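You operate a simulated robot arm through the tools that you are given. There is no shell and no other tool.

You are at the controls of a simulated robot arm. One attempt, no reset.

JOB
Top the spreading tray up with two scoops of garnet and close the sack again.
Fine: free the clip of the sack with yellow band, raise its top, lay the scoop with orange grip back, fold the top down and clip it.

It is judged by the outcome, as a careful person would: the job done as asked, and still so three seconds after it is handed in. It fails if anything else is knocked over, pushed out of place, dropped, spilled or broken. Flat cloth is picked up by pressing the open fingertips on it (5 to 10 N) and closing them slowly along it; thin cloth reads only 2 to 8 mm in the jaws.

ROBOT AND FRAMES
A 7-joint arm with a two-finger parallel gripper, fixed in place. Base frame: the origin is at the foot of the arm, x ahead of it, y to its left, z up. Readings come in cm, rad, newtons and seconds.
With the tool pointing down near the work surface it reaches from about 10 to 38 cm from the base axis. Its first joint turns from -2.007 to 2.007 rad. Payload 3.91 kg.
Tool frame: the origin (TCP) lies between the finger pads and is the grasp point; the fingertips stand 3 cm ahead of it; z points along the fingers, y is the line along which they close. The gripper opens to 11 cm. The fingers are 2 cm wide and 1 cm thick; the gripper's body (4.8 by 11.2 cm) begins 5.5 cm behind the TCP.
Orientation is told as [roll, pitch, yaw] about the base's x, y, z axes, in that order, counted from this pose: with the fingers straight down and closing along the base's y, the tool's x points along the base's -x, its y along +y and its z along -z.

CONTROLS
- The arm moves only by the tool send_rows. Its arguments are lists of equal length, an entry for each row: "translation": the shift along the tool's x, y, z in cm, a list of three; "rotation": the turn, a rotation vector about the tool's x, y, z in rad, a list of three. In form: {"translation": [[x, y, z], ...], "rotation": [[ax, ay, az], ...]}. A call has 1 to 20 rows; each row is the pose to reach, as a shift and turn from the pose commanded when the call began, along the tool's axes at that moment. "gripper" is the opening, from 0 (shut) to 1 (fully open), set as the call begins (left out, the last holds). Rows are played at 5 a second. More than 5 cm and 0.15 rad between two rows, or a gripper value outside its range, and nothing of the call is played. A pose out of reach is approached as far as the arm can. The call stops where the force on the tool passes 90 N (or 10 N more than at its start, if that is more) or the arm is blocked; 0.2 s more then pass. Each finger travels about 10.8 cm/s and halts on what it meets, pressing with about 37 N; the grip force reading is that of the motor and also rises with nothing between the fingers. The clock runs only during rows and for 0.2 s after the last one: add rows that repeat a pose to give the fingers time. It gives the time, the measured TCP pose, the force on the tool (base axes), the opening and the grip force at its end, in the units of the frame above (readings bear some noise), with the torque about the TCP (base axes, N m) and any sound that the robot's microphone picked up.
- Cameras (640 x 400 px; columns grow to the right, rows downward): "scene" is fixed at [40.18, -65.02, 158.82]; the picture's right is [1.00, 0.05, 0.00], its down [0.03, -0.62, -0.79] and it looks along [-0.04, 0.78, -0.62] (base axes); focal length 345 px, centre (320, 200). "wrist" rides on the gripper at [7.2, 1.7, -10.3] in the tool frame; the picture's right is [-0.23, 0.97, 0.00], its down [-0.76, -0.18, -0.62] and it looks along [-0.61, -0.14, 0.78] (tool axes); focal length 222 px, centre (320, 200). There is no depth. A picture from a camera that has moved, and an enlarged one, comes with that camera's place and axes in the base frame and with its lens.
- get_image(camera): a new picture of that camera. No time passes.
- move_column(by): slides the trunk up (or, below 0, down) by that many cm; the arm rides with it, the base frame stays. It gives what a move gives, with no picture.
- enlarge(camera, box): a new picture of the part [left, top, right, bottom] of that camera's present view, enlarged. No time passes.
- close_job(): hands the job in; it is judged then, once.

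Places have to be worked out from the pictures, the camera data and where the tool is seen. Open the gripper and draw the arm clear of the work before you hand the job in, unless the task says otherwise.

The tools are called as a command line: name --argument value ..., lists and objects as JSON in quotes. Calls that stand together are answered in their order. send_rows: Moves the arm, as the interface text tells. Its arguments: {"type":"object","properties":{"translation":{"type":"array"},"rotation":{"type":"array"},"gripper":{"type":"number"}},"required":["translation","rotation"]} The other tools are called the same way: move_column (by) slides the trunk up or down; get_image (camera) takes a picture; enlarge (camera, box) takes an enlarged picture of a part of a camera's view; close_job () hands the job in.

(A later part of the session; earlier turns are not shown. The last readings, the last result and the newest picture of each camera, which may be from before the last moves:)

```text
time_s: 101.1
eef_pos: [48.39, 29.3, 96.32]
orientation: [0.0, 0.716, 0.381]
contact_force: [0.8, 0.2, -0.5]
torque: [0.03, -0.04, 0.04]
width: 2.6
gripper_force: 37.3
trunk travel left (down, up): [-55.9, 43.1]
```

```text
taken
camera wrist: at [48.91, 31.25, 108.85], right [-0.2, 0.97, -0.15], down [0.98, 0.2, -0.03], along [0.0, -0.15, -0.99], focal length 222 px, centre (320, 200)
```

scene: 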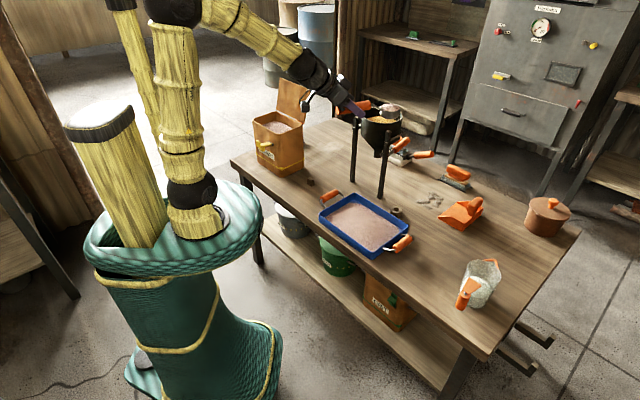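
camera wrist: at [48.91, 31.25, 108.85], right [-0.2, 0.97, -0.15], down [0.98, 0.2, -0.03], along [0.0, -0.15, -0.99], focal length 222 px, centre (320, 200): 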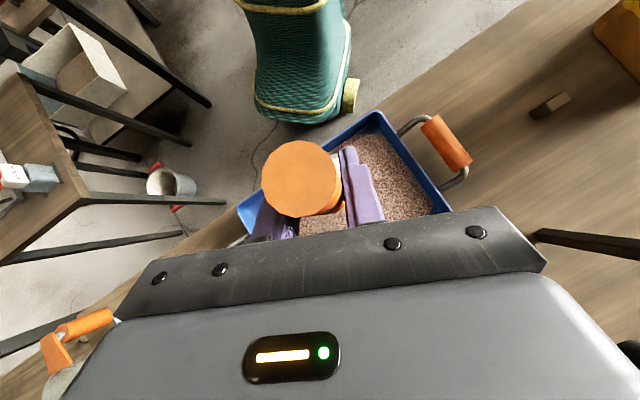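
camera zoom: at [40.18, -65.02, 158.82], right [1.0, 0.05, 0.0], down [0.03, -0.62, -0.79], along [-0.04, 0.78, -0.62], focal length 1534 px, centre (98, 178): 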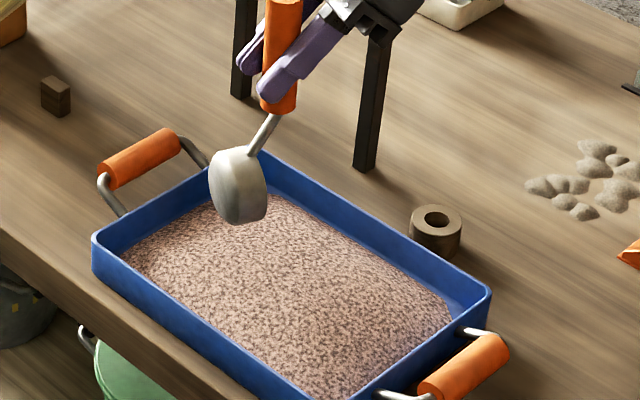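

The cup is empty. I bring the tool upright and up, ready to swing back to the sack for the second scoop.

move_column --by 5

send_rows --translation '[[1.29, 0, -0.53], [2.58, 0, -1.07], [3.87, 0, -1.6], [5.16, 0, -2.13], [6.46, 0, -2.66], [7.75, 0, -3.2], [9.04, 0, -3.73], [10.33, 0, -4.26], [10.33, 0, -4.26]]' --rotation '[[0, -0.115, 0], [0, -0.23, 0], [0, -0.344, 0], [0, -0.458, 0], [0, -0.573, 0], [0, -0.687, 0], [0, -0.8, 0], [0, -0.916, 0], [0, -0.916, 0]]'

enlarge --camera "scene" --box '[290, 90, 434, 250]'

```text
time_s: 102.0
eef_pos: [48.52, 29.21, 101.4]
orientation: [0.001, 0.713, 0.381]
contact_force: [-0.6, 0.7, -1.1]
torque: [0.0, -0.01, 0.0]
width: 2.61
gripper_force: 36.8
trunk travel left (down, up): [-60.9, 38.1]
```

```text
time_s: 104.0
eef_pos: [43.7, 27.41, 111.29]
orientation: [0.001, -0.204, 0.379]
contact_force: [0.2, -0.5, -1.3]
torque: [-0.03, 0.05, 0.01]
width: 2.64
gripper_force: 36.3
trunk travel left (down, up): [-60.9, 38.1]
```

```text
2.50 times, centred on (362, 170) of scene
camera zoom: at [40.18, -65.02, 158.82], right [1.0, 0.05, 0.0], down [0.03, -0.62, -0.79], along [-0.04, 0.78, -0.62], focal length 863 px, centre (215, 275)
```

zoom: 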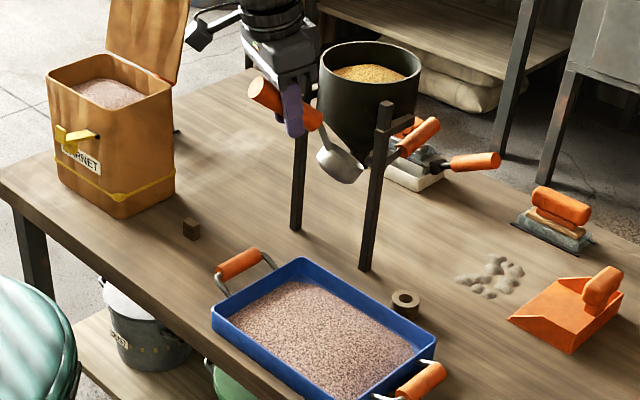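

The table is clean and the cup empty. I swing back to the left about the base axis.

send_rows --translation '[[0.87, 4.03, -0.18], [2.07, 7.97, -0.42], [3.56, 11.8, -0.72], [5.35, 15.5, -1.09], [7.42, 19.04, -1.51], [9.77, 22.4, -1.98], [12.37, 25.56, -2.51], [15.21, 28.5, -3.09], [18.27, 31.19, -3.71], [21.53, 33.63, -4.37], [21.53, 33.63, -4.37]]' --rotation '[[-0.016, 0, -0.078], [-0.032, 0, -0.157], [-0.048, 0, -0.235], [-0.064, 0, -0.314], [-0.08, 0, -0.392], [-0.0955, 0, -0.47], [-0.111, 0, -0.549], [-0.127, 0, -0.627], [-0.143, 0, -0.706], [-0.159, 0, -0.784], [-0.159, 0, -0.784]]'

enlarge --camera "scene" --box '[220, 70, 348, 150]'

```text
time_s: 106.5
eef_pos: [10.77, 50.56, 111.27]
orientation: [-0.002, -0.203, 1.18]
contact_force: [0.3, -0.3, -0.3]
torque: [-0.03, 0.02, 0.0]
width: 2.59
gripper_force: 37.1
trunk travel left (down, up): [-60.9, 38.1]
```

```text
5.00 times, centred on (284, 110) of scene
camera zoom: at [40.18, -65.02, 158.82], right [1.0, 0.05, 0.0], down [0.03, -0.62, -0.79], along [-0.04, 0.78, -0.62], focal length 1726 px, centre (500, 650)
```

zoom: 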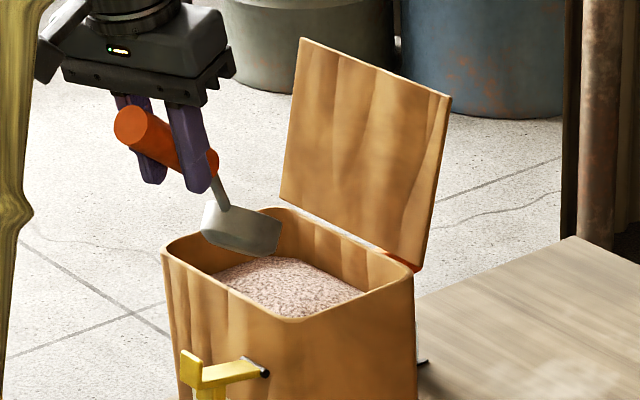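

I move forward over the garnet again to the same entry point.

send_rows --translation '[[-2.3, 0.4, 0.94], [-4.7, 0.8, 1.9], [-7, 1.2, 2.83], [-9.3, 1.6, 3.8], [-11.68, 1.98, 4.72], [-11.68, 1.98, 4.72]]' --rotation '[[0, 0, 0], [0, 0, 0], [0, 0, 0], [0, 0, 0], [0, 0, 0], [0, 0, 0]]'

enlarge --camera "scene" --box '[230, 80, 326, 140]'

```text
time_s: 107.8
eef_pos: [13.74, 62.5, 109.06]
orientation: [-0.004, -0.202, 1.18]
contact_force: [0.5, -0.3, -2.0]
torque: [-0.05, 0.0, -0.03]
width: 2.62
gripper_force: 36.8
trunk travel left (down, up): [-60.9, 38.1]
```

```text
6.67 times, centred on (278, 110) of scene
camera zoom: at [40.18, -65.02, 158.82], right [1.0, 0.05, 0.0], down [0.03, -0.62, -0.79], along [-0.04, 0.78, -0.62], focal length 2302 px, centre (600, 800)
```

zoom: 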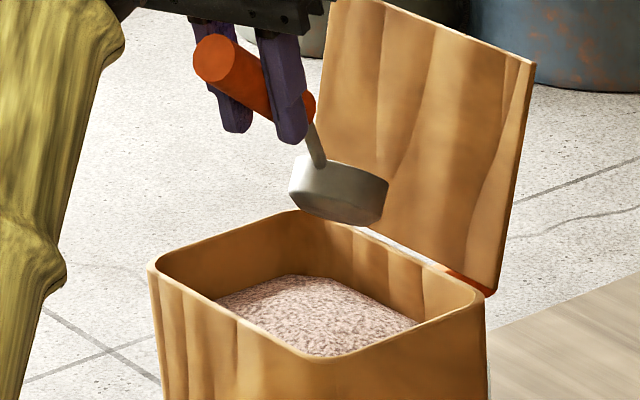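

Aligned. I plunge the cup in the same way as before: down, then slightly forward.

send_rows --translation '[[0.48, 0, 2.35], [0.96, 0, 4.7], [1.43, 0, 7.06], [1.7, 0, 8.3], [1.91, 0, 9.41], [1.5, 0, 10.1], [1.15, 0, 10.69], [0.88, 0, 11.2], [0.61, 0, 11.71], [0.61, 0, 11.71]]' --rotation '[[0, 0, 0], [0, 0, 0], [0, 0, 0], [0, 0, 0], [0, 0, 0], [0, 0, 0], [0, 0, 0], [0, 0, 0], [0, 0, 0], [0, 0, 0]]'

enlarge --camera "scene" --box '[250, 90, 320, 135]'

```text
time_s: 110.0
eef_pos: [14.44, 64.44, 97.45]
orientation: [-0.002, -0.203, 1.181]
contact_force: [0.4, 0.2, -2.2]
torque: [-0.09, 0.04, 0.0]
width: 2.61
gripper_force: 36.9
trunk travel left (down, up): [-60.9, 38.1]
```

```text
8.89 times, centred on (285, 112) of scene
camera zoom: at [40.18, -65.02, 158.82], right [1.0, 0.05, 0.0], down [0.03, -0.62, -0.79], along [-0.04, 0.78, -0.62], focal length 3069 px, centre (631, 978)
```

zoom: 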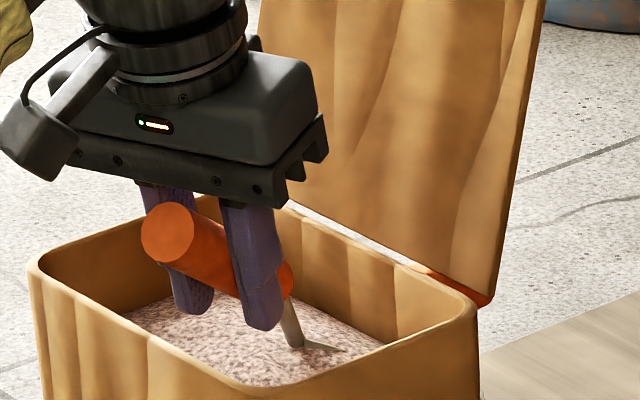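

Submerged, with the load showing. I roll the cup level while rising, and let the trunk do the rest of the lift.

send_rows --translation '[[0.6, 0, -0.12], [1.2, 0, -0.24], [1.8, 0, -0.36], [2.38, 0, -0.48], [2.82, 0, -0.76], [3.25, 0, -1.05], [3.68, 0, -1.35], [4.11, 0, -1.65], [4.08, 0, -2.6], [4.02, 0, -3.4], [4.02, 0, -3.4]]' --rotation '[[0, -0.065, 0], [0, -0.131, 0], [0, -0.196, 0], [0, -0.262, 0], [0, -0.327, 0], [0, -0.393, 0], [0, -0.458, 0], [0, -0.524, 0], [0, -0.56, 0], [0, -0.61, 0], [0, -0.61, 0]]'

move_column --by 8.5

enlarge --camera "scene" --box '[230, 70, 326, 130]'

```text
time_s: 112.5
eef_pos: [14.47, 59.95, 100.39]
orientation: [0.007, -0.819, 1.145]
contact_force: [0.1, -0.3, -2.0]
torque: [-0.16, 0.07, 0.0]
width: 2.61
gripper_force: 37.2
trunk travel left (down, up): [-60.9, 38.1]
```

```text
time_s: 113.7
eef_pos: [14.43, 59.9, 108.82]
orientation: [0.006, -0.816, 1.147]
contact_force: [-0.5, -0.6, -2.5]
torque: [-0.15, 0.06, 0.0]
width: 2.6
gripper_force: 36.8
trunk travel left (down, up): [-69.4, 29.6]
```

```text
6.67 times, centred on (278, 100) of scene
camera zoom: at [40.18, -65.02, 158.82], right [1.0, 0.05, 0.0], down [0.03, -0.62, -0.79], along [-0.04, 0.78, -0.62], focal length 2302 px, centre (600, 867)
```

zoom: 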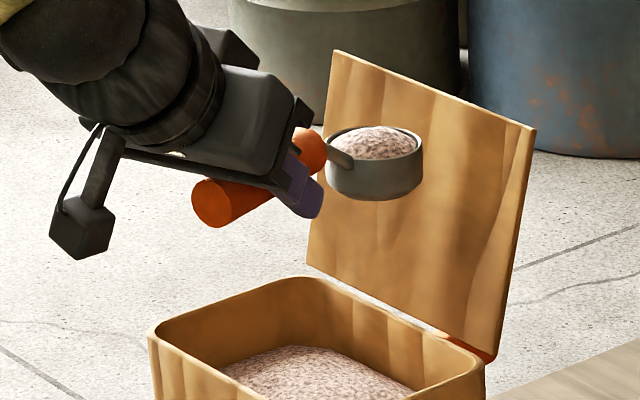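

A second full scoop, sitting level. I repeat the same careful route: swing right first.

send_rows --translation '[[-0.28, -2.43, 0.3], [-0.49, -4.88, 0.52], [-0.64, -7.33, 0.68], [-0.72, -9.8, 0.76], [-0.73, -12.26, 0.78], [-0.68, -14.73, 0.72], [-0.55, -17.19, 0.59], [-0.55, -17.19, 0.59]]' --rotation '[[0.029, 0, 0.027], [0.058, 0, 0.055], [0.087, 0, 0.082], [0.116, 0, 0.11], [0.146, 0, 0.137], [0.175, 0, 0.164], [0.204, 0, 0.192], [0.204, 0, 0.192]]'

```text
time_s: 115.5
eef_pos: [29.02, 54.34, 108.57]
orientation: [-0.002, -0.81, 0.901]
contact_force: [0.2, 0.6, -1.8]
torque: [-0.15, 0.12, -0.04]
width: 2.6
gripper_force: 36.8
trunk travel left (down, up): [-69.4, 29.6]
```

I lift and draw back toward the base as before.

send_rows --translation '[[-0.76, 0, -2.1], [-1.17, 0, -4.57], [-1.59, 0, -7.03], [-2.0, 0, -9.49], [-2.06, 0, -11.61], [-2.09, 0, -13.03], [-2.09, 0, -13.03]]' --rotation '[[0, 0, 0], [0, 0, 0], [0, 0, 0], [0, 0, 0], [0, 0, 0], [0, 0, 0], [0, 0, 0]]'

enlarge --camera "scene" --box '[240, 50, 400, 150]'

```text
time_s: 117.1
eef_pos: [24.09, 48.05, 119.01]
orientation: [-0.001, -0.811, 0.904]
contact_force: [0.8, 0.3, -1.4]
torque: [-0.14, 0.09, -0.01]
width: 2.6
gripper_force: 37.0
trunk travel left (down, up): [-69.4, 29.6]
```

```text
4.00 times, centred on (320, 100) of scene
camera zoom: at [40.18, -65.02, 158.82], right [1.0, 0.05, 0.0], down [0.03, -0.62, -0.79], along [-0.04, 0.78, -0.62], focal length 1381 px, centre (320, 600)
```

zoom: 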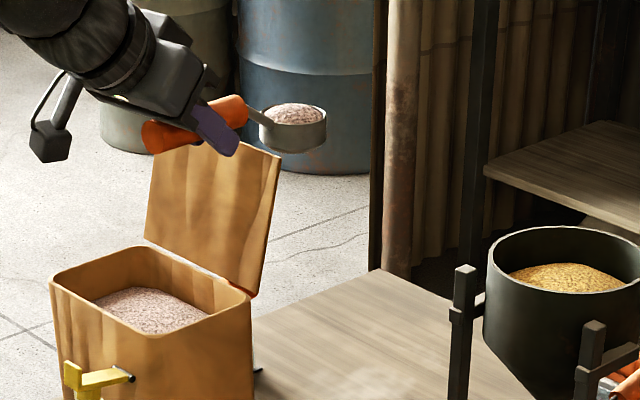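

Still full and level. I swing it round to over the tray.

send_rows --translation '[[-0.3, -2.43, 0.32], [-0.53, -4.89, 0.56], [-0.68, -7.35, 0.71], [-0.74, -9.82, 0.78], [-0.74, -12.29, 0.78], [-0.65, -14.76, 0.69], [-0.49, -17.22, 0.51], [-0.25, -19.66, 0.26], [0.08, -22.1, -0.08], [0.48, -24.5, -0.5], [0.94, -26.87, -0.99], [1.47, -29.12, -1.54], [1.47, -29.12, -1.54]]' --rotation '[[0.0333, 0, 0.0317], [0.0667, 0, 0.0634], [0.1, 0, 0.095], [0.1334, 0, 0.1268], [0.1667, 0, 0.1585], [0.2, 0, 0.19], [0.2335, 0, 0.222], [0.2668, 0, 0.2535], [0.3, 0, 0.285], [0.3335, 0, 0.317], [0.367, 0, 0.3486], [0.399, 0, 0.379], [0.399, 0, 0.379]]'

move_column --by -14

move_column --by -14.5

enlarge --camera "scene" --box '[290, 150, 434, 260]'

```text
time_s: 119.9
eef_pos: [45.5, 28.25, 119.01]
orientation: [-0.002, -0.809, 0.35]
contact_force: [1.1, -0.3, -2.4]
torque: [-0.06, 0.14, 0.01]
width: 2.62
gripper_force: 36.9
trunk travel left (down, up): [-69.4, 29.6]
```

```text
time_s: 121.5
eef_pos: [45.46, 28.0, 105.08]
orientation: [-0.003, -0.812, 0.35]
contact_force: [-0.9, -0.7, -1.2]
torque: [-0.03, 0.15, -0.02]
width: 2.62
gripper_force: 36.8
trunk travel left (down, up): [-55.4, 43.6]
```

```text
time_s: 123.2
eef_pos: [45.42, 28.33, 90.54]
orientation: [-0.003, -0.812, 0.35]
contact_force: [0.7, -0.5, -1.6]
torque: [-0.05, 0.21, 0.02]
width: 2.62
gripper_force: 37.1
trunk travel left (down, up): [-40.9, 58.1]
```

```text
3.64 times, centred on (362, 205) of scene
camera zoom: at [40.18, -65.02, 158.82], right [1.0, 0.05, 0.0], down [0.03, -0.62, -0.79], along [-0.04, 0.78, -0.62], focal length 1256 px, centre (167, 182)
```

zoom: 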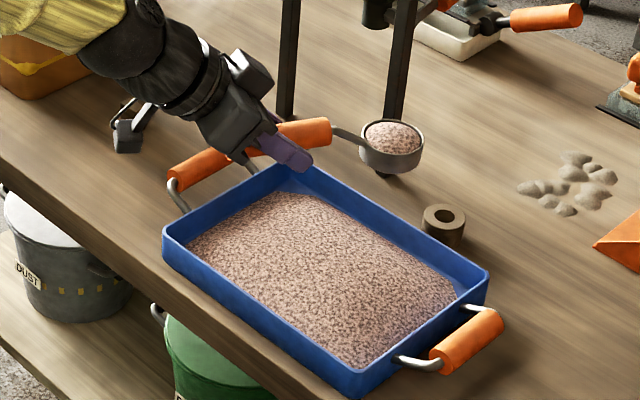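

In place and level. I draw back and pour in the same slow steps.

send_rows --translation '[[1.3, 0, -0.4], [2.6, 0, -0.8], [3.86, 0, -1.16], [3.27, 0, -1.6], [2.68, 0, -2.01], [1.63, 0, -2.04], [0.58, 0, -2.07], [-0.46, 0, -1.7], [-1.5, 0, -1.33], [-2.54, 0, -0.96], [-2.54, 0, -0.96], [-2.54, 0, -0.96], [-2.54, 0, -0.96], [-2.54, 0, -0.96], [-2.54, 0, -0.96]]' --rotation '[[0, 0, 0], [0, 0, 0], [0, 0, 0], [0, 0.13, 0], [0, 0.262, 0], [0, 0.393, 0], [0, 0.524, 0], [0, 0.64, 0], [0, 0.757, 0], [0, 0.873, 0], [0, 0.873, 0], [0, 0.873, 0], [0, 0.873, 0], [0, 0.873, 0], [0, 0.873, 0]]'

enlarge --camera "scene" --box '[310, 160, 430, 250]'

move_column --by 8

```text
time_s: 126.4
eef_pos: [46.39, 28.36, 93.02]
orientation: [0.001, 0.062, 0.349]
contact_force: [0.3, 0.3, -0.6]
torque: [-0.05, 0.04, 0.02]
width: 2.61
gripper_force: 36.9
trunk travel left (down, up): [-40.9, 58.1]
```

```text
4.44 times, centred on (370, 205) of scene
camera zoom: at [40.18, -65.02, 158.82], right [1.0, 0.05, 0.0], down [0.03, -0.62, -0.79], along [-0.04, 0.78, -0.62], focal length 1534 px, centre (98, 178)
```

zoom: 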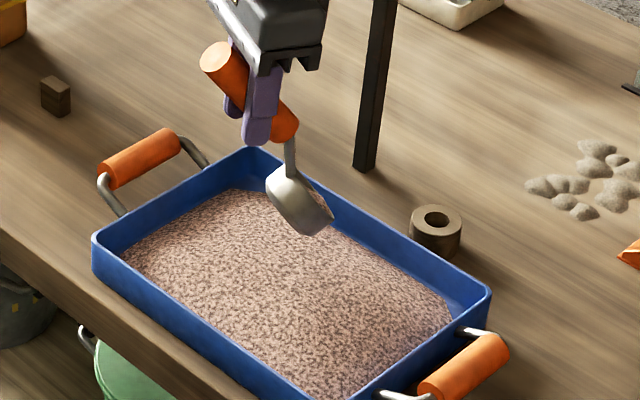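

```text
time_s: 127.6
eef_pos: [46.49, 28.45, 101.12]
orientation: [0.001, 0.059, 0.348]
contact_force: [0.1, 0.1, -2.1]
torque: [-0.01, 0.03, 0.04]
width: 2.6
gripper_force: 36.9
trunk travel left (down, up): [-48.9, 50.1]
```

Most is out and a bit remains. I tip to about 72° as before, then on to about 87°.

send_rows --translation '[[-0.76, 0, 1.46], [-1.52, 0, 2.9], [-2.3, 0, 4.4], [-3.05, 0, 5.83], [-3.05, 0, 5.83], [-3.05, 0, 5.83], [-3.05, 0, 5.83], [-3.05, 0, 5.83], [-3.05, 0, 5.83]]' --rotation '[[0, 0.09, 0], [0, 0.18, 0], [0, 0.28, 0], [0, 0.38, 0], [0, 0.38, 0], [0, 0.38, 0], [0, 0.38, 0], [0, 0.38, 0], [0, 0.38, 0]]'

move_column --by 8

send_rows --translation '[[-0.75, 0, 1.45], [-1.5, 0, 2.9], [-2.3, 0, 4.3], [-3.07, 0, 5.74], [-3.07, 0, 5.74], [-3.07, 0, 5.74], [-3.07, 0, 5.74]]' --rotation '[[0, 0.07, 0], [0, 0.14, 0], [0, 0.21, 0], [0, 0.28, 0], [0, 0.28, 0], [0, 0.28, 0], [0, 0.28, 0]]'

enlarge --camera "scene" --box '[310, 160, 430, 250]'

```text
time_s: 129.6
eef_pos: [48.98, 29.43, 94.91]
orientation: [-0.001, 0.442, 0.349]
contact_force: [-0.1, 0.5, -0.9]
torque: [0.0, -0.02, 0.02]
width: 2.59
gripper_force: 37.0
trunk travel left (down, up): [-48.9, 50.1]
```

```text
time_s: 130.8
eef_pos: [49.09, 29.44, 102.96]
orientation: [-0.001, 0.443, 0.35]
contact_force: [-0.5, 0.9, -1.0]
torque: [-0.01, 0.02, 0.01]
width: 2.6
gripper_force: 37.1
trunk travel left (down, up): [-56.9, 42.1]
```

```text
time_s: 132.4
eef_pos: [49.39, 29.44, 96.5]
orientation: [-0.001, 0.72, 0.35]
contact_force: [1.4, -0.1, -0.9]
torque: [0.0, -0.04, -0.01]
width: 2.61
gripper_force: 36.6
trunk travel left (down, up): [-56.9, 42.1]
```

```text
4.44 times, centred on (370, 205) of scene
camera zoom: at [40.18, -65.02, 158.82], right [1.0, 0.05, 0.0], down [0.03, -0.62, -0.79], along [-0.04, 0.78, -0.62], focal length 1534 px, centre (98, 178)
```

zoom: 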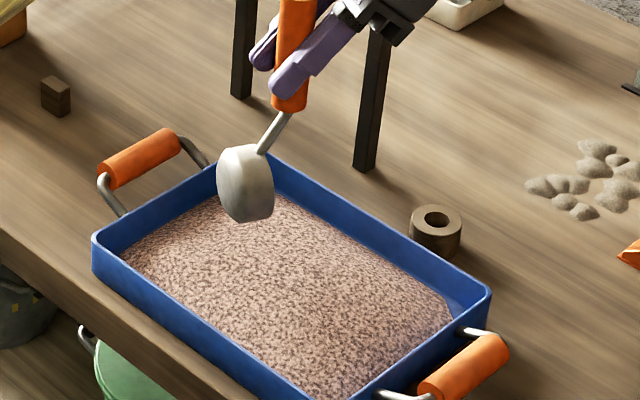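

Both scoops are in the tray and the cup is empty. I raise and level the scoop to carry it back to its rest.

send_rows --translation '[[1.05, 0, -0.65], [2.1, 0, -1.3], [3.16, 0, -1.95], [4.2, 0, -2.6], [5.26, 0, -3.25], [6.3, 0, -3.9], [7.36, 0, -4.54], [8.4, 0, -5.2], [9.47, 0, -5.84], [10.5, 0, -6.5], [11.57, 0, -7.14], [11.57, 0, -7.14]]' --rotation '[[0, -0.139, 0], [0, -0.278, 0], [0, -0.417, 0], [0, -0.556, 0], [0, -0.696, 0], [0, -0.835, 0], [0, -0.974, 0], [0, -1.113, 0], [0, -1.252, 0], [0, -1.391, 0], [0, -1.532, 0], [0, -1.532, 0]]'

enlarge --camera "scene" --box '[310, 90, 430, 180]'

```text
time_s: 135.0
eef_pos: [45.4, 28.26, 109.43]
orientation: [0.001, -0.812, 0.349]
contact_force: [0.7, -0.2, -0.2]
torque: [-0.05, 0.09, -0.01]
width: 2.61
gripper_force: 37.5
trunk travel left (down, up): [-56.9, 42.1]
```

```text
4.44 times, centred on (370, 135) of scene
camera zoom: at [40.18, -65.02, 158.82], right [1.0, 0.05, 0.0], down [0.03, -0.62, -0.79], along [-0.04, 0.78, -0.62], focal length 1534 px, centre (98, 489)
```

zoom: 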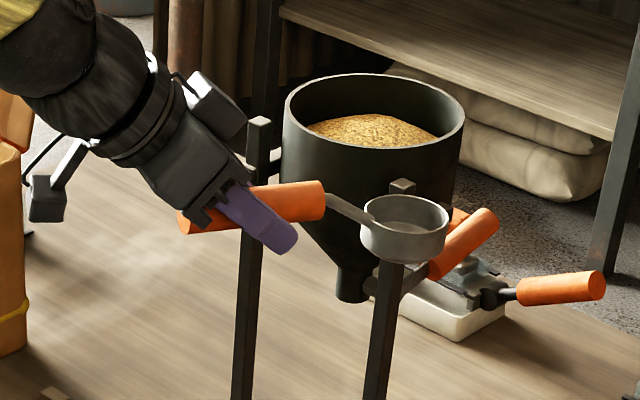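

The empty cup is level. The hopper rim is taller and nearer than I first judged (about z 108), so I raise the trunk 9 cm before swinging past it.

move_column --by 9

send_rows --translation '[[0.69, 4.05, -0.73], [1.59, 8.02, -1.68], [2.7, 11.87, -2.85], [4.01, 15.59, -4.23], [5.52, 19.14, -5.83], [7.22, 22.51, -7.62], [9.09, 25.68, -9.59], [9.09, 25.68, -9.59]]' --rotation '[[-0.057, 0, -0.054], [-0.113, 0, -0.107], [-0.17, 0, -0.161], [-0.227, 0, -0.215], [-0.283, 0, -0.268], [-0.34, 0, -0.322], [-0.396, 0, -0.376], [-0.396, 0, -0.376]]'

enlarge --camera "scene" --box '[240, 50, 400, 200]'

```text
time_s: 136.2
eef_pos: [45.64, 28.25, 118.42]
orientation: [-0.002, -0.812, 0.351]
contact_force: [-0.5, 0.2, -1.4]
torque: [-0.03, 0.04, 0.0]
width: 2.63
gripper_force: 37.5
trunk travel left (down, up): [-65.9, 33.1]
```

```text
time_s: 138.0
eef_pos: [24.23, 47.79, 118.51]
orientation: [0.0, -0.813, 0.898]
contact_force: [0.4, -0.1, -0.9]
torque: [-0.04, 0.03, 0.0]
width: 2.61
gripper_force: 36.7
trunk travel left (down, up): [-65.9, 33.1]
```

```text
2.67 times, centred on (320, 125) of scene
camera zoom: at [40.18, -65.02, 158.82], right [1.0, 0.05, 0.0], down [0.03, -0.62, -0.79], along [-0.04, 0.78, -0.62], focal length 921 px, centre (320, 400)
```

zoom: 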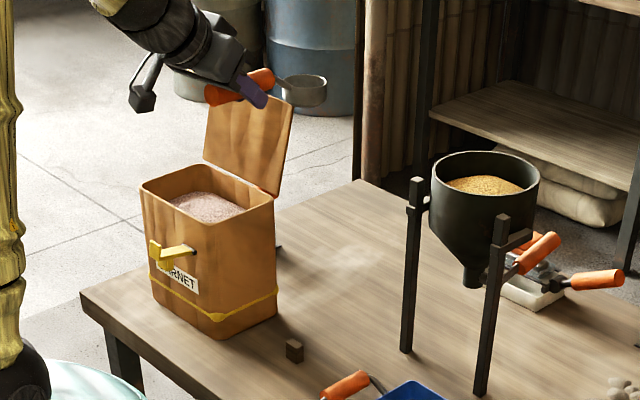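

I take up the pose directly above the scoop's rest, with the same tool angles as when I picked it up.

send_rows --translation '[[0.5, 0.28, 2.9], [1.05, 0.55, 5.8], [1.58, 0.83, 8.72], [1.58, 0.83, 8.72]]' --rotation '[[0.025, 0, 0.024], [0.05, 0, 0.048], [0.0755, 0, 0.0715], [0.0755, 0, 0.0715]]'

move_column --by -25

get_image --camera "wrist"

enlarge --camera "scene" --box '[270, 120, 366, 200]'

```text
time_s: 139.0
eef_pos: [26.93, 52.47, 111.23]
orientation: [0.001, -0.81, 0.792]
contact_force: [-0.6, 0.7, -1.1]
torque: [-0.07, 0.06, -0.01]
width: 2.62
gripper_force: 36.5
trunk travel left (down, up): [-65.9, 33.1]
```

```text
time_s: 141.6
eef_pos: [26.96, 52.41, 86.22]
orientation: [-0.003, -0.811, 0.792]
contact_force: [0.4, -0.4, -0.2]
torque: [-0.07, 0.06, 0.03]
width: 2.57
gripper_force: 37.5
trunk travel left (down, up): [-40.9, 58.1]
```

```text
taken
camera wrist: at [16.93, 44.67, 88.08], right [-0.58, 0.8, 0.16], down [0.18, -0.07, 0.98], along [0.79, 0.6, -0.1], focal length 222 px, centre (320, 200)
```

wrist: 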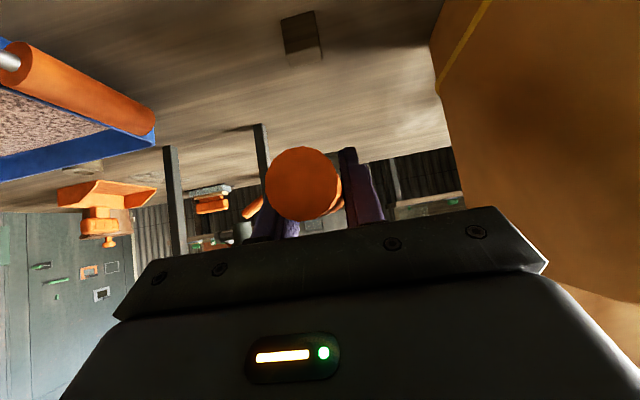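

```text
5.00 times, centred on (318, 160) of scene
camera zoom: at [40.18, -65.02, 158.82], right [1.0, 0.05, 0.0], down [0.03, -0.62, -0.79], along [-0.04, 0.78, -0.62], focal length 1726 px, centre (330, 400)
```

zoom: 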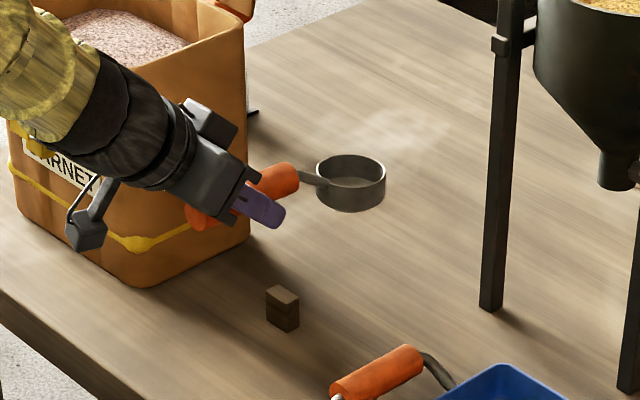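

The scoop has slipped slightly in the fingers, with the cup about 0.07 rad nose-down. I correct the tool pitch by that amount so it is level, then lower most of the way.

send_rows --translation '[[0, 0, 0], [0, 0, 0]]' --rotation '[[0, -0.035, 0], [0, -0.07, 0]]'

move_column --by -8.3

enlarge --camera "scene" --box '[280, 140, 350, 200]'

get_image --camera "wrist"

```text
time_s: 142.2
eef_pos: [26.86, 52.34, 86.34]
orientation: [-0.002, -0.881, 0.793]
contact_force: [0.7, 0.8, 0.3]
torque: [-0.08, 0.06, -0.01]
width: 2.61
gripper_force: 37.2
trunk travel left (down, up): [-40.9, 58.1]
```

```text
time_s: 143.4
eef_pos: [27.0, 52.44, 77.99]
orientation: [-0.002, -0.883, 0.792]
contact_force: [0.3, -0.3, -1.2]
torque: [-0.05, 0.07, -0.01]
width: 2.58
gripper_force: 37.7
trunk travel left (down, up): [-32.6, 66.4]
```

```text
6.67 times, centred on (315, 170) of scene
camera zoom: at [40.18, -65.02, 158.82], right [1.0, 0.05, 0.0], down [0.03, -0.62, -0.79], along [-0.04, 0.78, -0.62], focal length 2302 px, centre (353, 400)
```

zoom: 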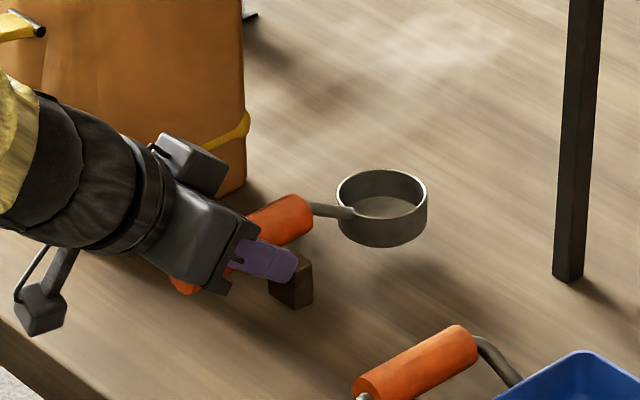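

```text
taken
camera wrist: at [16.84, 44.61, 78.89], right [-0.59, 0.79, 0.17], down [0.13, -0.12, 0.98], along [0.8, 0.6, -0.03], focal length 222 px, centre (320, 200)
```

wrist: 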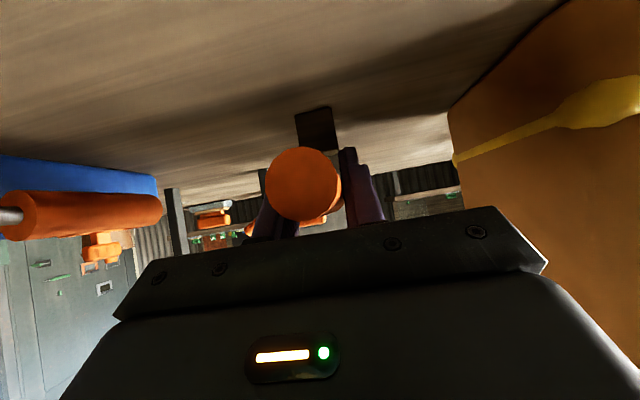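

The scoop is level again and nearly over its old place. I shift it about 3 mm and lower it gently the last bit, feeling for contact.

send_rows --translation '[[0.5, 0.1, 0.1], [0.96, 0.2, 0.41], [1.12, 0.2, 0.53], [1.12, 0.2, 0.53]]' --rotation '[[0, 0, 0], [0, 0, 0], [0, 0, 0], [0, 0, 0]]'

enlarge --camera "scene" --box '[280, 140, 350, 200]'

```text
time_s: 144.4
eef_pos: [26.7, 52.21, 76.76]
orientation: [-0.002, -0.882, 0.793]
contact_force: [0.2, 0.3, -0.7]
torque: [-0.08, 0.05, 0.03]
width: 2.63
gripper_force: 37.2
trunk travel left (down, up): [-32.6, 66.4]
```

```text
6.67 times, centred on (315, 170) of scene
camera zoom: at [40.18, -65.02, 158.82], right [1.0, 0.05, 0.0], down [0.03, -0.62, -0.79], along [-0.04, 0.78, -0.62], focal length 2302 px, centre (353, 400)
```

zoom: 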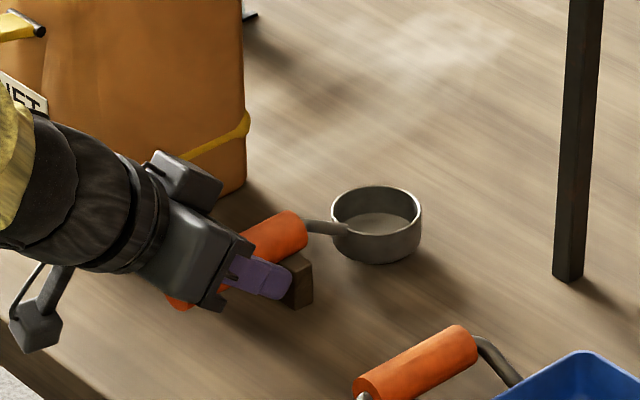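

The cup is about 0.6 cm above its resting height and aligned with its original spot. I continue down in small steps.

send_rows --translation '[[0.15, 0, 0.13], [0.31, 0, 0.25], [0.31, 0, 0.25]]' --rotation '[[0, 0, 0], [0, 0, 0], [0, 0, 0]]'

send_rows --translation '[[0.12, 0, 0.1], [0.12, 0, 0.1]]' --rotation '[[0, 0, 0], [0, 0, 0]]'

enlarge --camera "scene" --box '[280, 140, 350, 200]'

```text
time_s: 145.2
eef_pos: [26.59, 52.19, 76.41]
orientation: [0.001, -0.88, 0.792]
contact_force: [-0.4, -0.2, -0.8]
torque: [-0.05, 0.08, -0.02]
width: 2.62
gripper_force: 36.8
trunk travel left (down, up): [-32.6, 66.4]
```

```text
time_s: 145.8
eef_pos: [26.44, 52.24, 76.23]
orientation: [0.002, -0.883, 0.793]
contact_force: [0.5, 0.3, 4.7]
torque: [0.05, -0.06, 0.02]
width: 2.58
gripper_force: 37.3
trunk travel left (down, up): [-32.6, 66.4]
```

```text
6.67 times, centred on (315, 170) of scene
camera zoom: at [40.18, -65.02, 158.82], right [1.0, 0.05, 0.0], down [0.03, -0.62, -0.79], along [-0.04, 0.78, -0.62], focal length 2302 px, centre (353, 400)
```

zoom: 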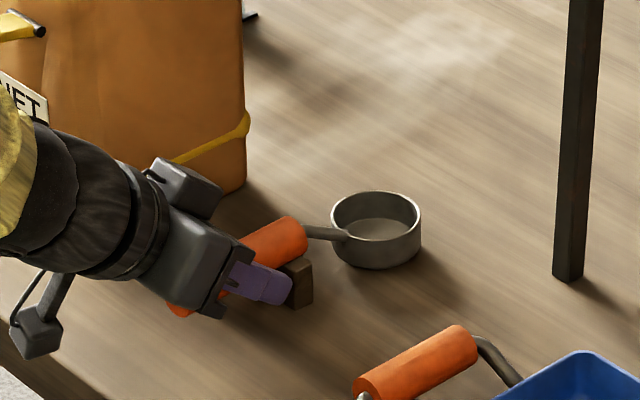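

I feel the block (about 5 N), with the cup maybe 3 mm high. I pitch it down a touch so the cup also rests, then open slowly.

send_rows --translation '[[0, 0, 0], [0, 0, 0]]' --rotation '[[0, 0.015, 0], [0, 0.028, 0]]'

send_rows --translation '[[0, 0, 0], [0, 0, 0], [0, 0, 0]]' --rotation '[[0, 0, 0], [0, 0, 0], [0, 0, 0]]' --gripper 0.32

enlarge --camera "scene" --box '[280, 140, 350, 200]'

get_image --camera "wrist"

```text
time_s: 146.4
eef_pos: [26.61, 52.24, 76.48]
orientation: [-0.003, -0.858, 0.794]
contact_force: [1.5, 2.0, 10.6]
torque: [0.94, -0.99, 0.05]
width: 2.63
gripper_force: 37.1
trunk travel left (down, up): [-32.6, 66.4]
```

```text
time_s: 147.2
eef_pos: [26.63, 52.4, 76.26]
orientation: [0.0, -0.852, 0.792]
contact_force: [-0.6, -0.9, 0.8]
torque: [-0.03, 0.03, 0.02]
width: 3.48
gripper_force: 0.1
trunk travel left (down, up): [-32.6, 66.4]
```

```text
6.67 times, centred on (315, 170) of scene
camera zoom: at [40.18, -65.02, 158.82], right [1.0, 0.05, 0.0], down [0.03, -0.62, -0.79], along [-0.04, 0.78, -0.62], focal length 2302 px, centre (353, 400)
```

zoom: 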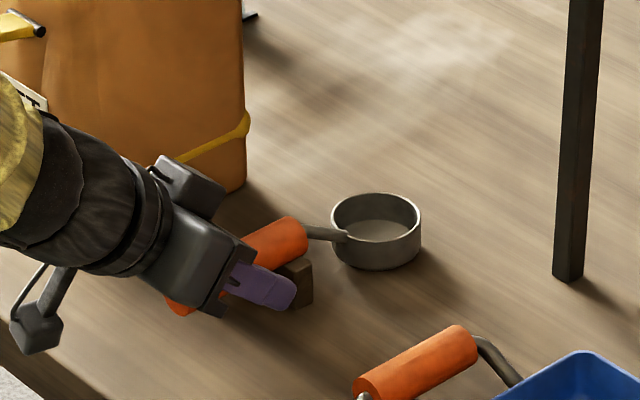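

```text
taken
camera wrist: at [16.5, 44.55, 77.47], right [-0.59, 0.79, 0.17], down [0.15, -0.1, 0.98], along [0.8, 0.6, -0.06], focal length 222 px, centre (320, 200)
```

wrist: 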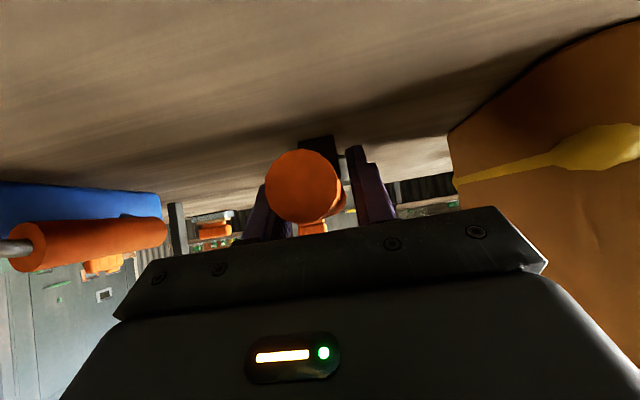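

The scoop rests on its block and cup. I open wider and rise straight up with the trunk.

send_rows --translation '[[0, 0, 0], [0, 0, 0]]' --rotation '[[0, 0, 0], [0, 0, 0]]' --gripper 0.6

move_column --by 6

enlarge --camera "scene" --box '[280, 140, 350, 200]'

```text
time_s: 147.8
eef_pos: [26.6, 52.38, 76.09]
orientation: [-0.002, -0.853, 0.792]
contact_force: [-0.2, -0.9, 0.2]
torque: [0.01, 0.01, 0.01]
width: 6.58
gripper_force: 0.0
trunk travel left (down, up): [-32.6, 66.4]
```

```text
time_s: 148.8
eef_pos: [26.58, 52.39, 82.21]
orientation: [-0.003, -0.854, 0.793]
contact_force: [0.6, 0.5, 0.4]
torque: [0.01, -0.01, 0.0]
width: 6.6
gripper_force: 0.1
trunk travel left (down, up): [-38.6, 60.4]
```

```text
6.67 times, centred on (315, 170) of scene
camera zoom: at [40.18, -65.02, 158.82], right [1.0, 0.05, 0.0], down [0.03, -0.62, -0.79], along [-0.04, 0.78, -0.62], focal length 2302 px, centre (353, 400)
```

zoom: 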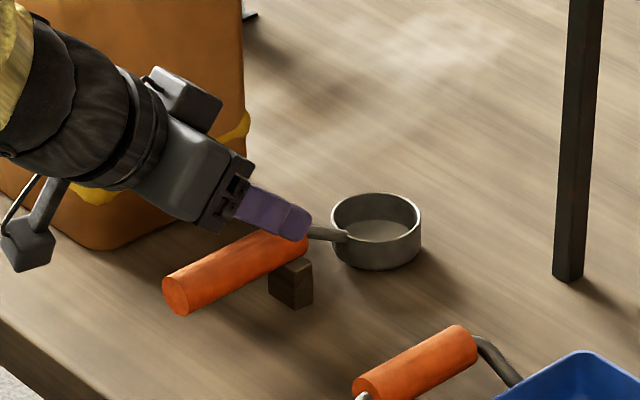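

The scoop lies back on its rest just as before. Next is closing the lid. I raise the trunk first and look at the standing lid from the wrist.

move_column --by 33

get_image --camera "wrist"

enlarge --camera "scene" --box '[230, 60, 330, 180]'

```text
time_s: 152.1
eef_pos: [26.54, 52.37, 115.16]
orientation: [0.0, -0.853, 0.791]
contact_force: [-0.7, 0.3, -0.6]
torque: [0.0, -0.02, 0.01]
width: 6.6
gripper_force: 0.1
trunk travel left (down, up): [-71.6, 27.4]
```

```text
taken
camera wrist: at [16.51, 44.57, 116.48], right [-0.59, 0.79, 0.17], down [0.15, -0.1, 0.98], along [0.8, 0.6, -0.06], focal length 222 px, centre (320, 200)
```

wrist: 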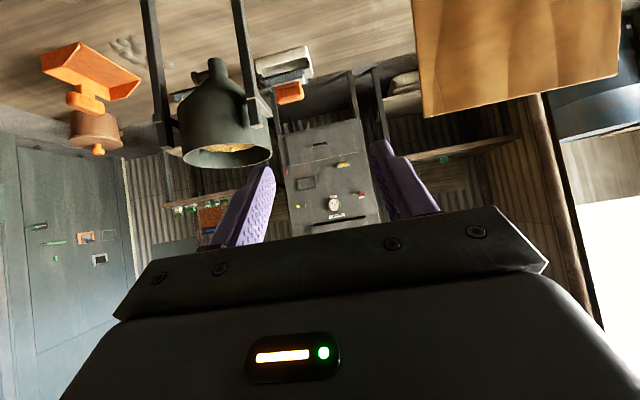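

```text
3.33 times, centred on (280, 120) of scene
camera zoom: at [40.18, -65.02, 158.82], right [1.0, 0.05, 0.0], down [0.03, -0.62, -0.79], along [-0.04, 0.78, -0.62], focal length 1151 px, centre (453, 467)
```

zoom: 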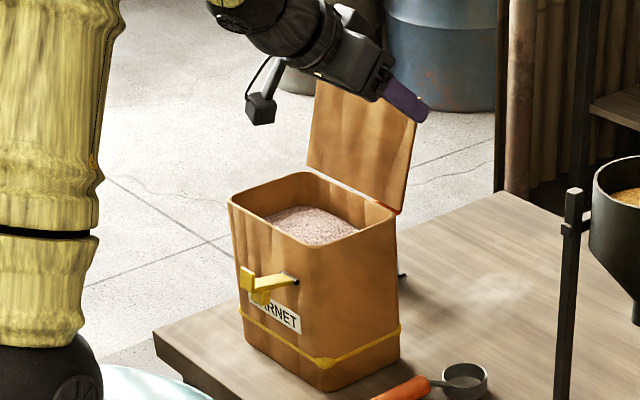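

The lid's right top corner is at about (29, 72, 107). I turn the tool left in stages so the open fingers can straddle the lid's right edge from the side.

send_rows --translation '[[-0.67, 0.3, 1.12], [-1.34, 0.6, 2.24], [-2.0, 0.9, 3.37], [-2.69, 1.2, 4.5], [-3.36, 1.5, 5.61], [-3.36, 1.5, 5.61]]' --rotation '[[-0.092, 0, -0.08], [-0.184, 0, -0.16], [-0.275, 0, -0.24], [-0.367, 0, -0.32], [-0.459, 0, -0.4], [-0.459, 0, -0.4]]' --gripper 0.95

```text
time_s: 153.4
eef_pos: [30.13, 57.93, 113.96]
orientation: [0.0, -0.852, 1.403]
contact_force: [0.9, -0.8, 0.3]
torque: [0.04, 0.0, -0.01]
width: 10.45
gripper_force: 0.1
trunk travel left (down, up): [-71.6, 27.4]
```

Tracking well. I turn further to yaw 2.0 and move nearer to the lid's right side.

send_rows --translation '[[-0.45, -0.09, 1.13], [-0.9, -0.18, 2.26], [-1.37, -0.27, 3.4], [-1.82, -0.36, 4.5], [-2.28, -0.45, 5.64], [-2.28, -0.45, 5.64]]' --rotation '[[-0.09, 0, -0.079], [-0.181, 0, -0.158], [-0.271, 0, -0.237], [-0.362, 0, -0.316], [-0.452, 0, -0.395], [-0.452, 0, -0.395]]'

get_image --camera "wrist"

enlarge --camera "scene" --box '[230, 50, 358, 130]'

```text
time_s: 154.8
eef_pos: [31.38, 63.64, 112.1]
orientation: [0.0, -0.852, 2.002]
contact_force: [0.1, 0.0, -0.4]
torque: [0.01, 0.02, -0.01]
width: 10.43
gripper_force: 0.1
trunk travel left (down, up): [-71.6, 27.4]
```

```text
taken
camera wrist: at [35.11, 51.4, 113.37], right [-0.95, -0.27, 0.17], down [0.15, 0.1, 0.98], along [-0.28, 0.96, -0.06], focal length 222 px, centre (320, 200)
```

wrist: 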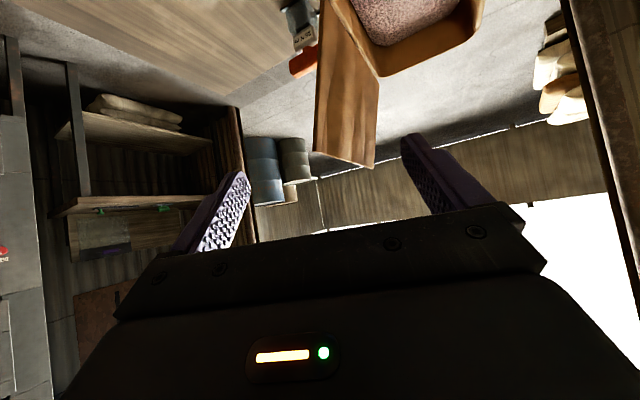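

```text
5.00 times, centred on (294, 90) of scene
camera zoom: at [40.18, -65.02, 158.82], right [1.0, 0.05, 0.0], down [0.03, -0.62, -0.79], along [-0.04, 0.78, -0.62], focal length 1726 px, centre (450, 750)
```

zoom: 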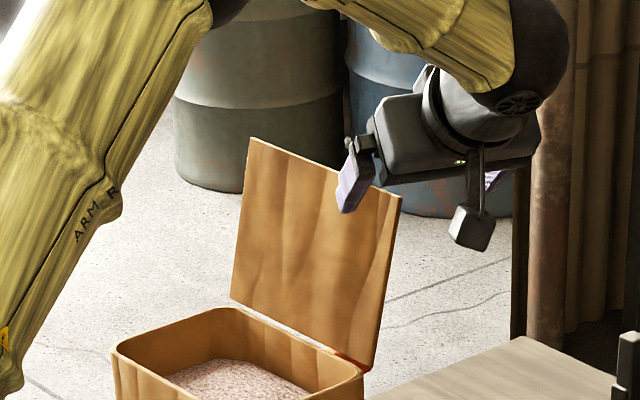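

The lid's edge shows between the fingers exactly where I computed it. I narrow the fingers a little and advance along the tool axis so one finger goes behind the lid and one in front.

send_rows --translation '[[-0.25, 0.5, 2.0], [-0.49, 0.98, 4.05], [-0.49, 0.98, 6.0], [-0.49, 0.98, 8.0], [-0.49, 0.98, 10.0], [-0.49, 0.98, 10.0]]' --rotation '[[0, 0, 0], [0, 0, 0], [0, 0, 0], [0, 0, 0], [0, 0, 0], [0, 0, 0]]' --gripper 0.65

get_image --camera "wrist"

enlarge --camera "scene" --box '[230, 50, 358, 130]'

```text
time_s: 156.2
eef_pos: [27.15, 70.3, 105.96]
orientation: [0.0, -0.853, 2.0]
contact_force: [-0.6, 0.3, 0.0]
torque: [-0.01, -0.01, 0.0]
width: 7.16
gripper_force: 0.0
trunk travel left (down, up): [-71.6, 27.4]
```

```text
taken
camera wrist: at [30.87, 58.15, 107.12], right [-0.95, -0.27, 0.17], down [0.15, 0.1, 0.98], along [-0.28, 0.96, -0.06], focal length 222 px, centre (320, 200)
```

wrist: 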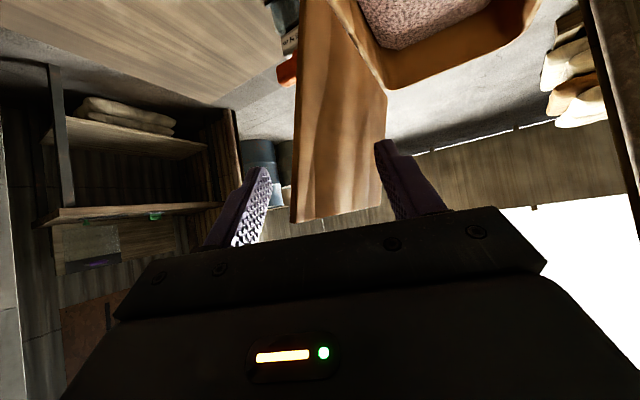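

```text
5.00 times, centred on (294, 90) of scene
camera zoom: at [40.18, -65.02, 158.82], right [1.0, 0.05, 0.0], down [0.03, -0.62, -0.79], along [-0.04, 0.78, -0.62], focal length 1726 px, centre (450, 750)
```

zoom: 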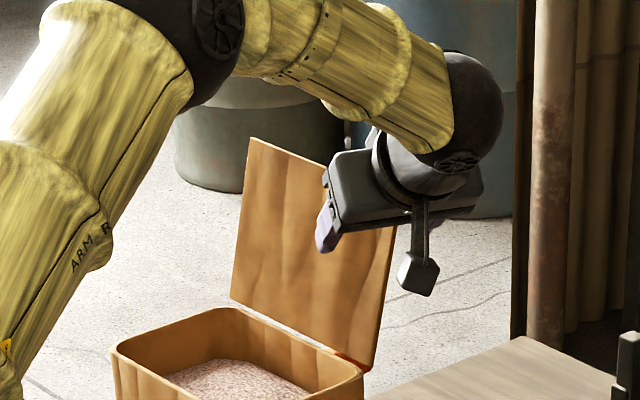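

The lid's right edge is between the fingers. I advance 1.8 cm more for overlap.

send_rows --translation '[[0, 0, 0.9], [0, 0, 1.8], [0, 0, 1.8]]' --rotation '[[0, 0, 0], [0, 0, 0], [0, 0, 0]]'

get_image --camera "wrist"

```text
time_s: 157.1
eef_pos: [26.69, 71.61, 104.65]
orientation: [-0.001, -0.853, 2.0]
contact_force: [-0.1, -1.1, 0.2]
torque: [0.01, 0.02, -0.02]
width: 7.19
gripper_force: 0.1
trunk travel left (down, up): [-71.6, 27.4]
```

```text
taken
camera wrist: at [30.34, 59.38, 105.98], right [-0.95, -0.27, 0.17], down [0.15, 0.1, 0.98], along [-0.28, 0.96, -0.06], focal length 222 px, centre (320, 200)
```

wrist: 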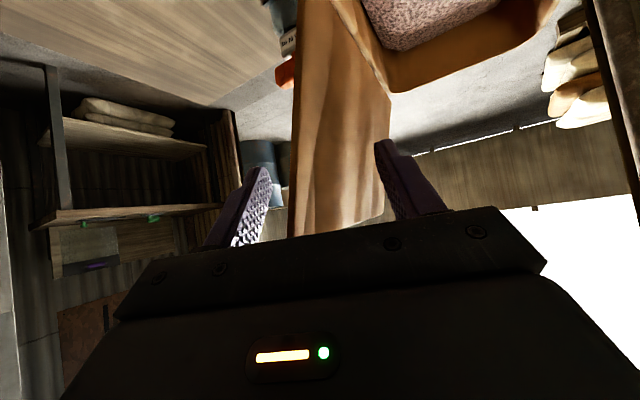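

The lid is well between the fingers. I draw it forward slowly with the rear finger along the hinge arc.

send_rows --translation '[[0.33, 1.8, -0.58], [0.65, 3.6, -1.15], [0.98, 5.35, -1.73], [1.3, 6.5, -2.0], [1.69, 7.7, -2.24], [2.1, 8.5, -2.28], [2.5, 9.3, -2.3], [2.94, 10.05, -2.3], [2.94, 10.05, -2.3]]' --rotation '[[0, 0, 0], [0, 0, 0], [0, 0, 0], [0, 0, 0], [0, 0, 0], [0, 0, 0], [0, 0, 0], [0, 0, 0], [0, 0, 0]]'

get_image --camera "wrist"

enlarge --camera "scene" --box '[230, 60, 342, 140]'

```text
time_s: 159.1
eef_pos: [19.1, 64.01, 103.99]
orientation: [0.001, -0.853, 2.001]
contact_force: [0.6, -1.1, 0.4]
torque: [-0.03, 0.02, -0.01]
width: 7.12
gripper_force: 0.0
trunk travel left (down, up): [-71.6, 27.4]
```

```text
taken
camera wrist: at [22.73, 51.87, 105.21], right [-0.95, -0.27, 0.17], down [0.15, 0.1, 0.98], along [-0.28, 0.96, -0.06], focal length 222 px, centre (320, 200)
```

wrist: 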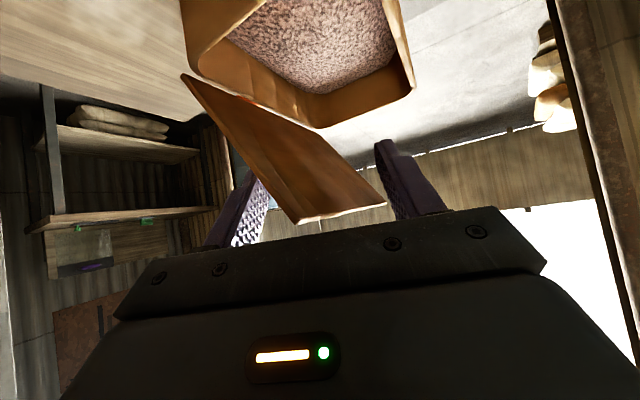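

```text
5.00 times, centred on (286, 100) of scene
camera zoom: at [40.18, -65.02, 158.82], right [1.0, 0.05, 0.0], down [0.03, -0.62, -0.79], along [-0.04, 0.78, -0.62], focal length 1726 px, centre (490, 700)
```

zoom: 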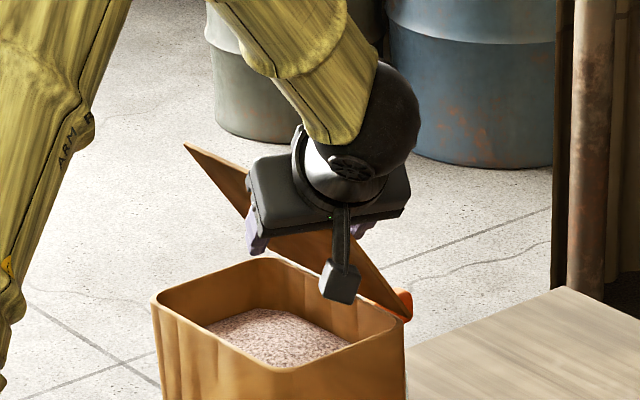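

The lid follows nicely, now at about 60°. I keep on to about 20°.

send_rows --translation '[[0.8, 0.95, 0.24], [1.58, 1.88, 0.47], [2.5, 2.7, 0.9], [3.47, 3.47, 1.35], [4.1, 3.85, 1.74], [4.78, 4.23, 2.13], [4.78, 4.23, 2.13]]' --rotation '[[0, 0, 0], [0, 0, 0], [0, 0, 0], [0, 0, 0], [0, 0, 0], [0, 0, 0], [0, 0, 0]]'

get_image --camera "wrist"

enlarge --camera "scene" --box '[230, 60, 342, 140]'

```text
time_s: 160.7
eef_pos: [15.88, 60.93, 98.92]
orientation: [0.0, -0.853, 2.001]
contact_force: [-0.6, -0.3, 0.1]
torque: [0.01, -0.01, -0.01]
width: 7.15
gripper_force: 0.0
trunk travel left (down, up): [-71.6, 27.4]
```

```text
taken
camera wrist: at [19.53, 48.72, 100.2], right [-0.95, -0.27, 0.17], down [0.15, 0.1, 0.98], along [-0.28, 0.96, -0.06], focal length 222 px, centre (320, 200)
```

wrist: 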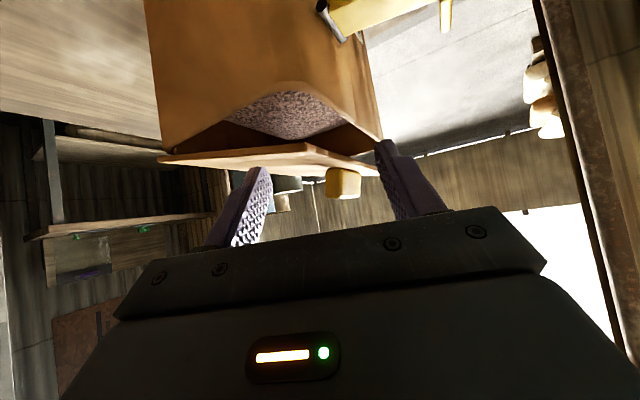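

```text
5.00 times, centred on (286, 100) of scene
camera zoom: at [40.18, -65.02, 158.82], right [1.0, 0.05, 0.0], down [0.03, -0.62, -0.79], along [-0.04, 0.78, -0.62], focal length 1726 px, centre (490, 700)
```

zoom: 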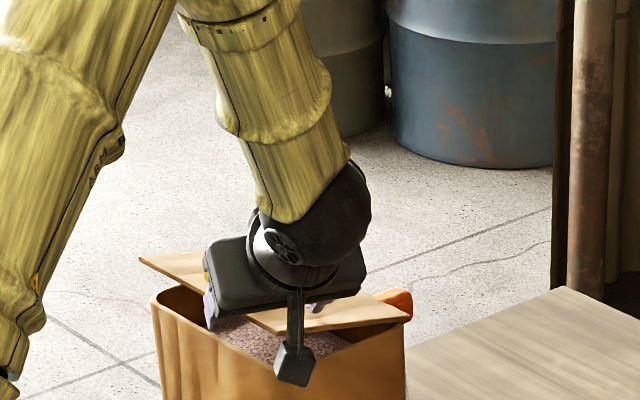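

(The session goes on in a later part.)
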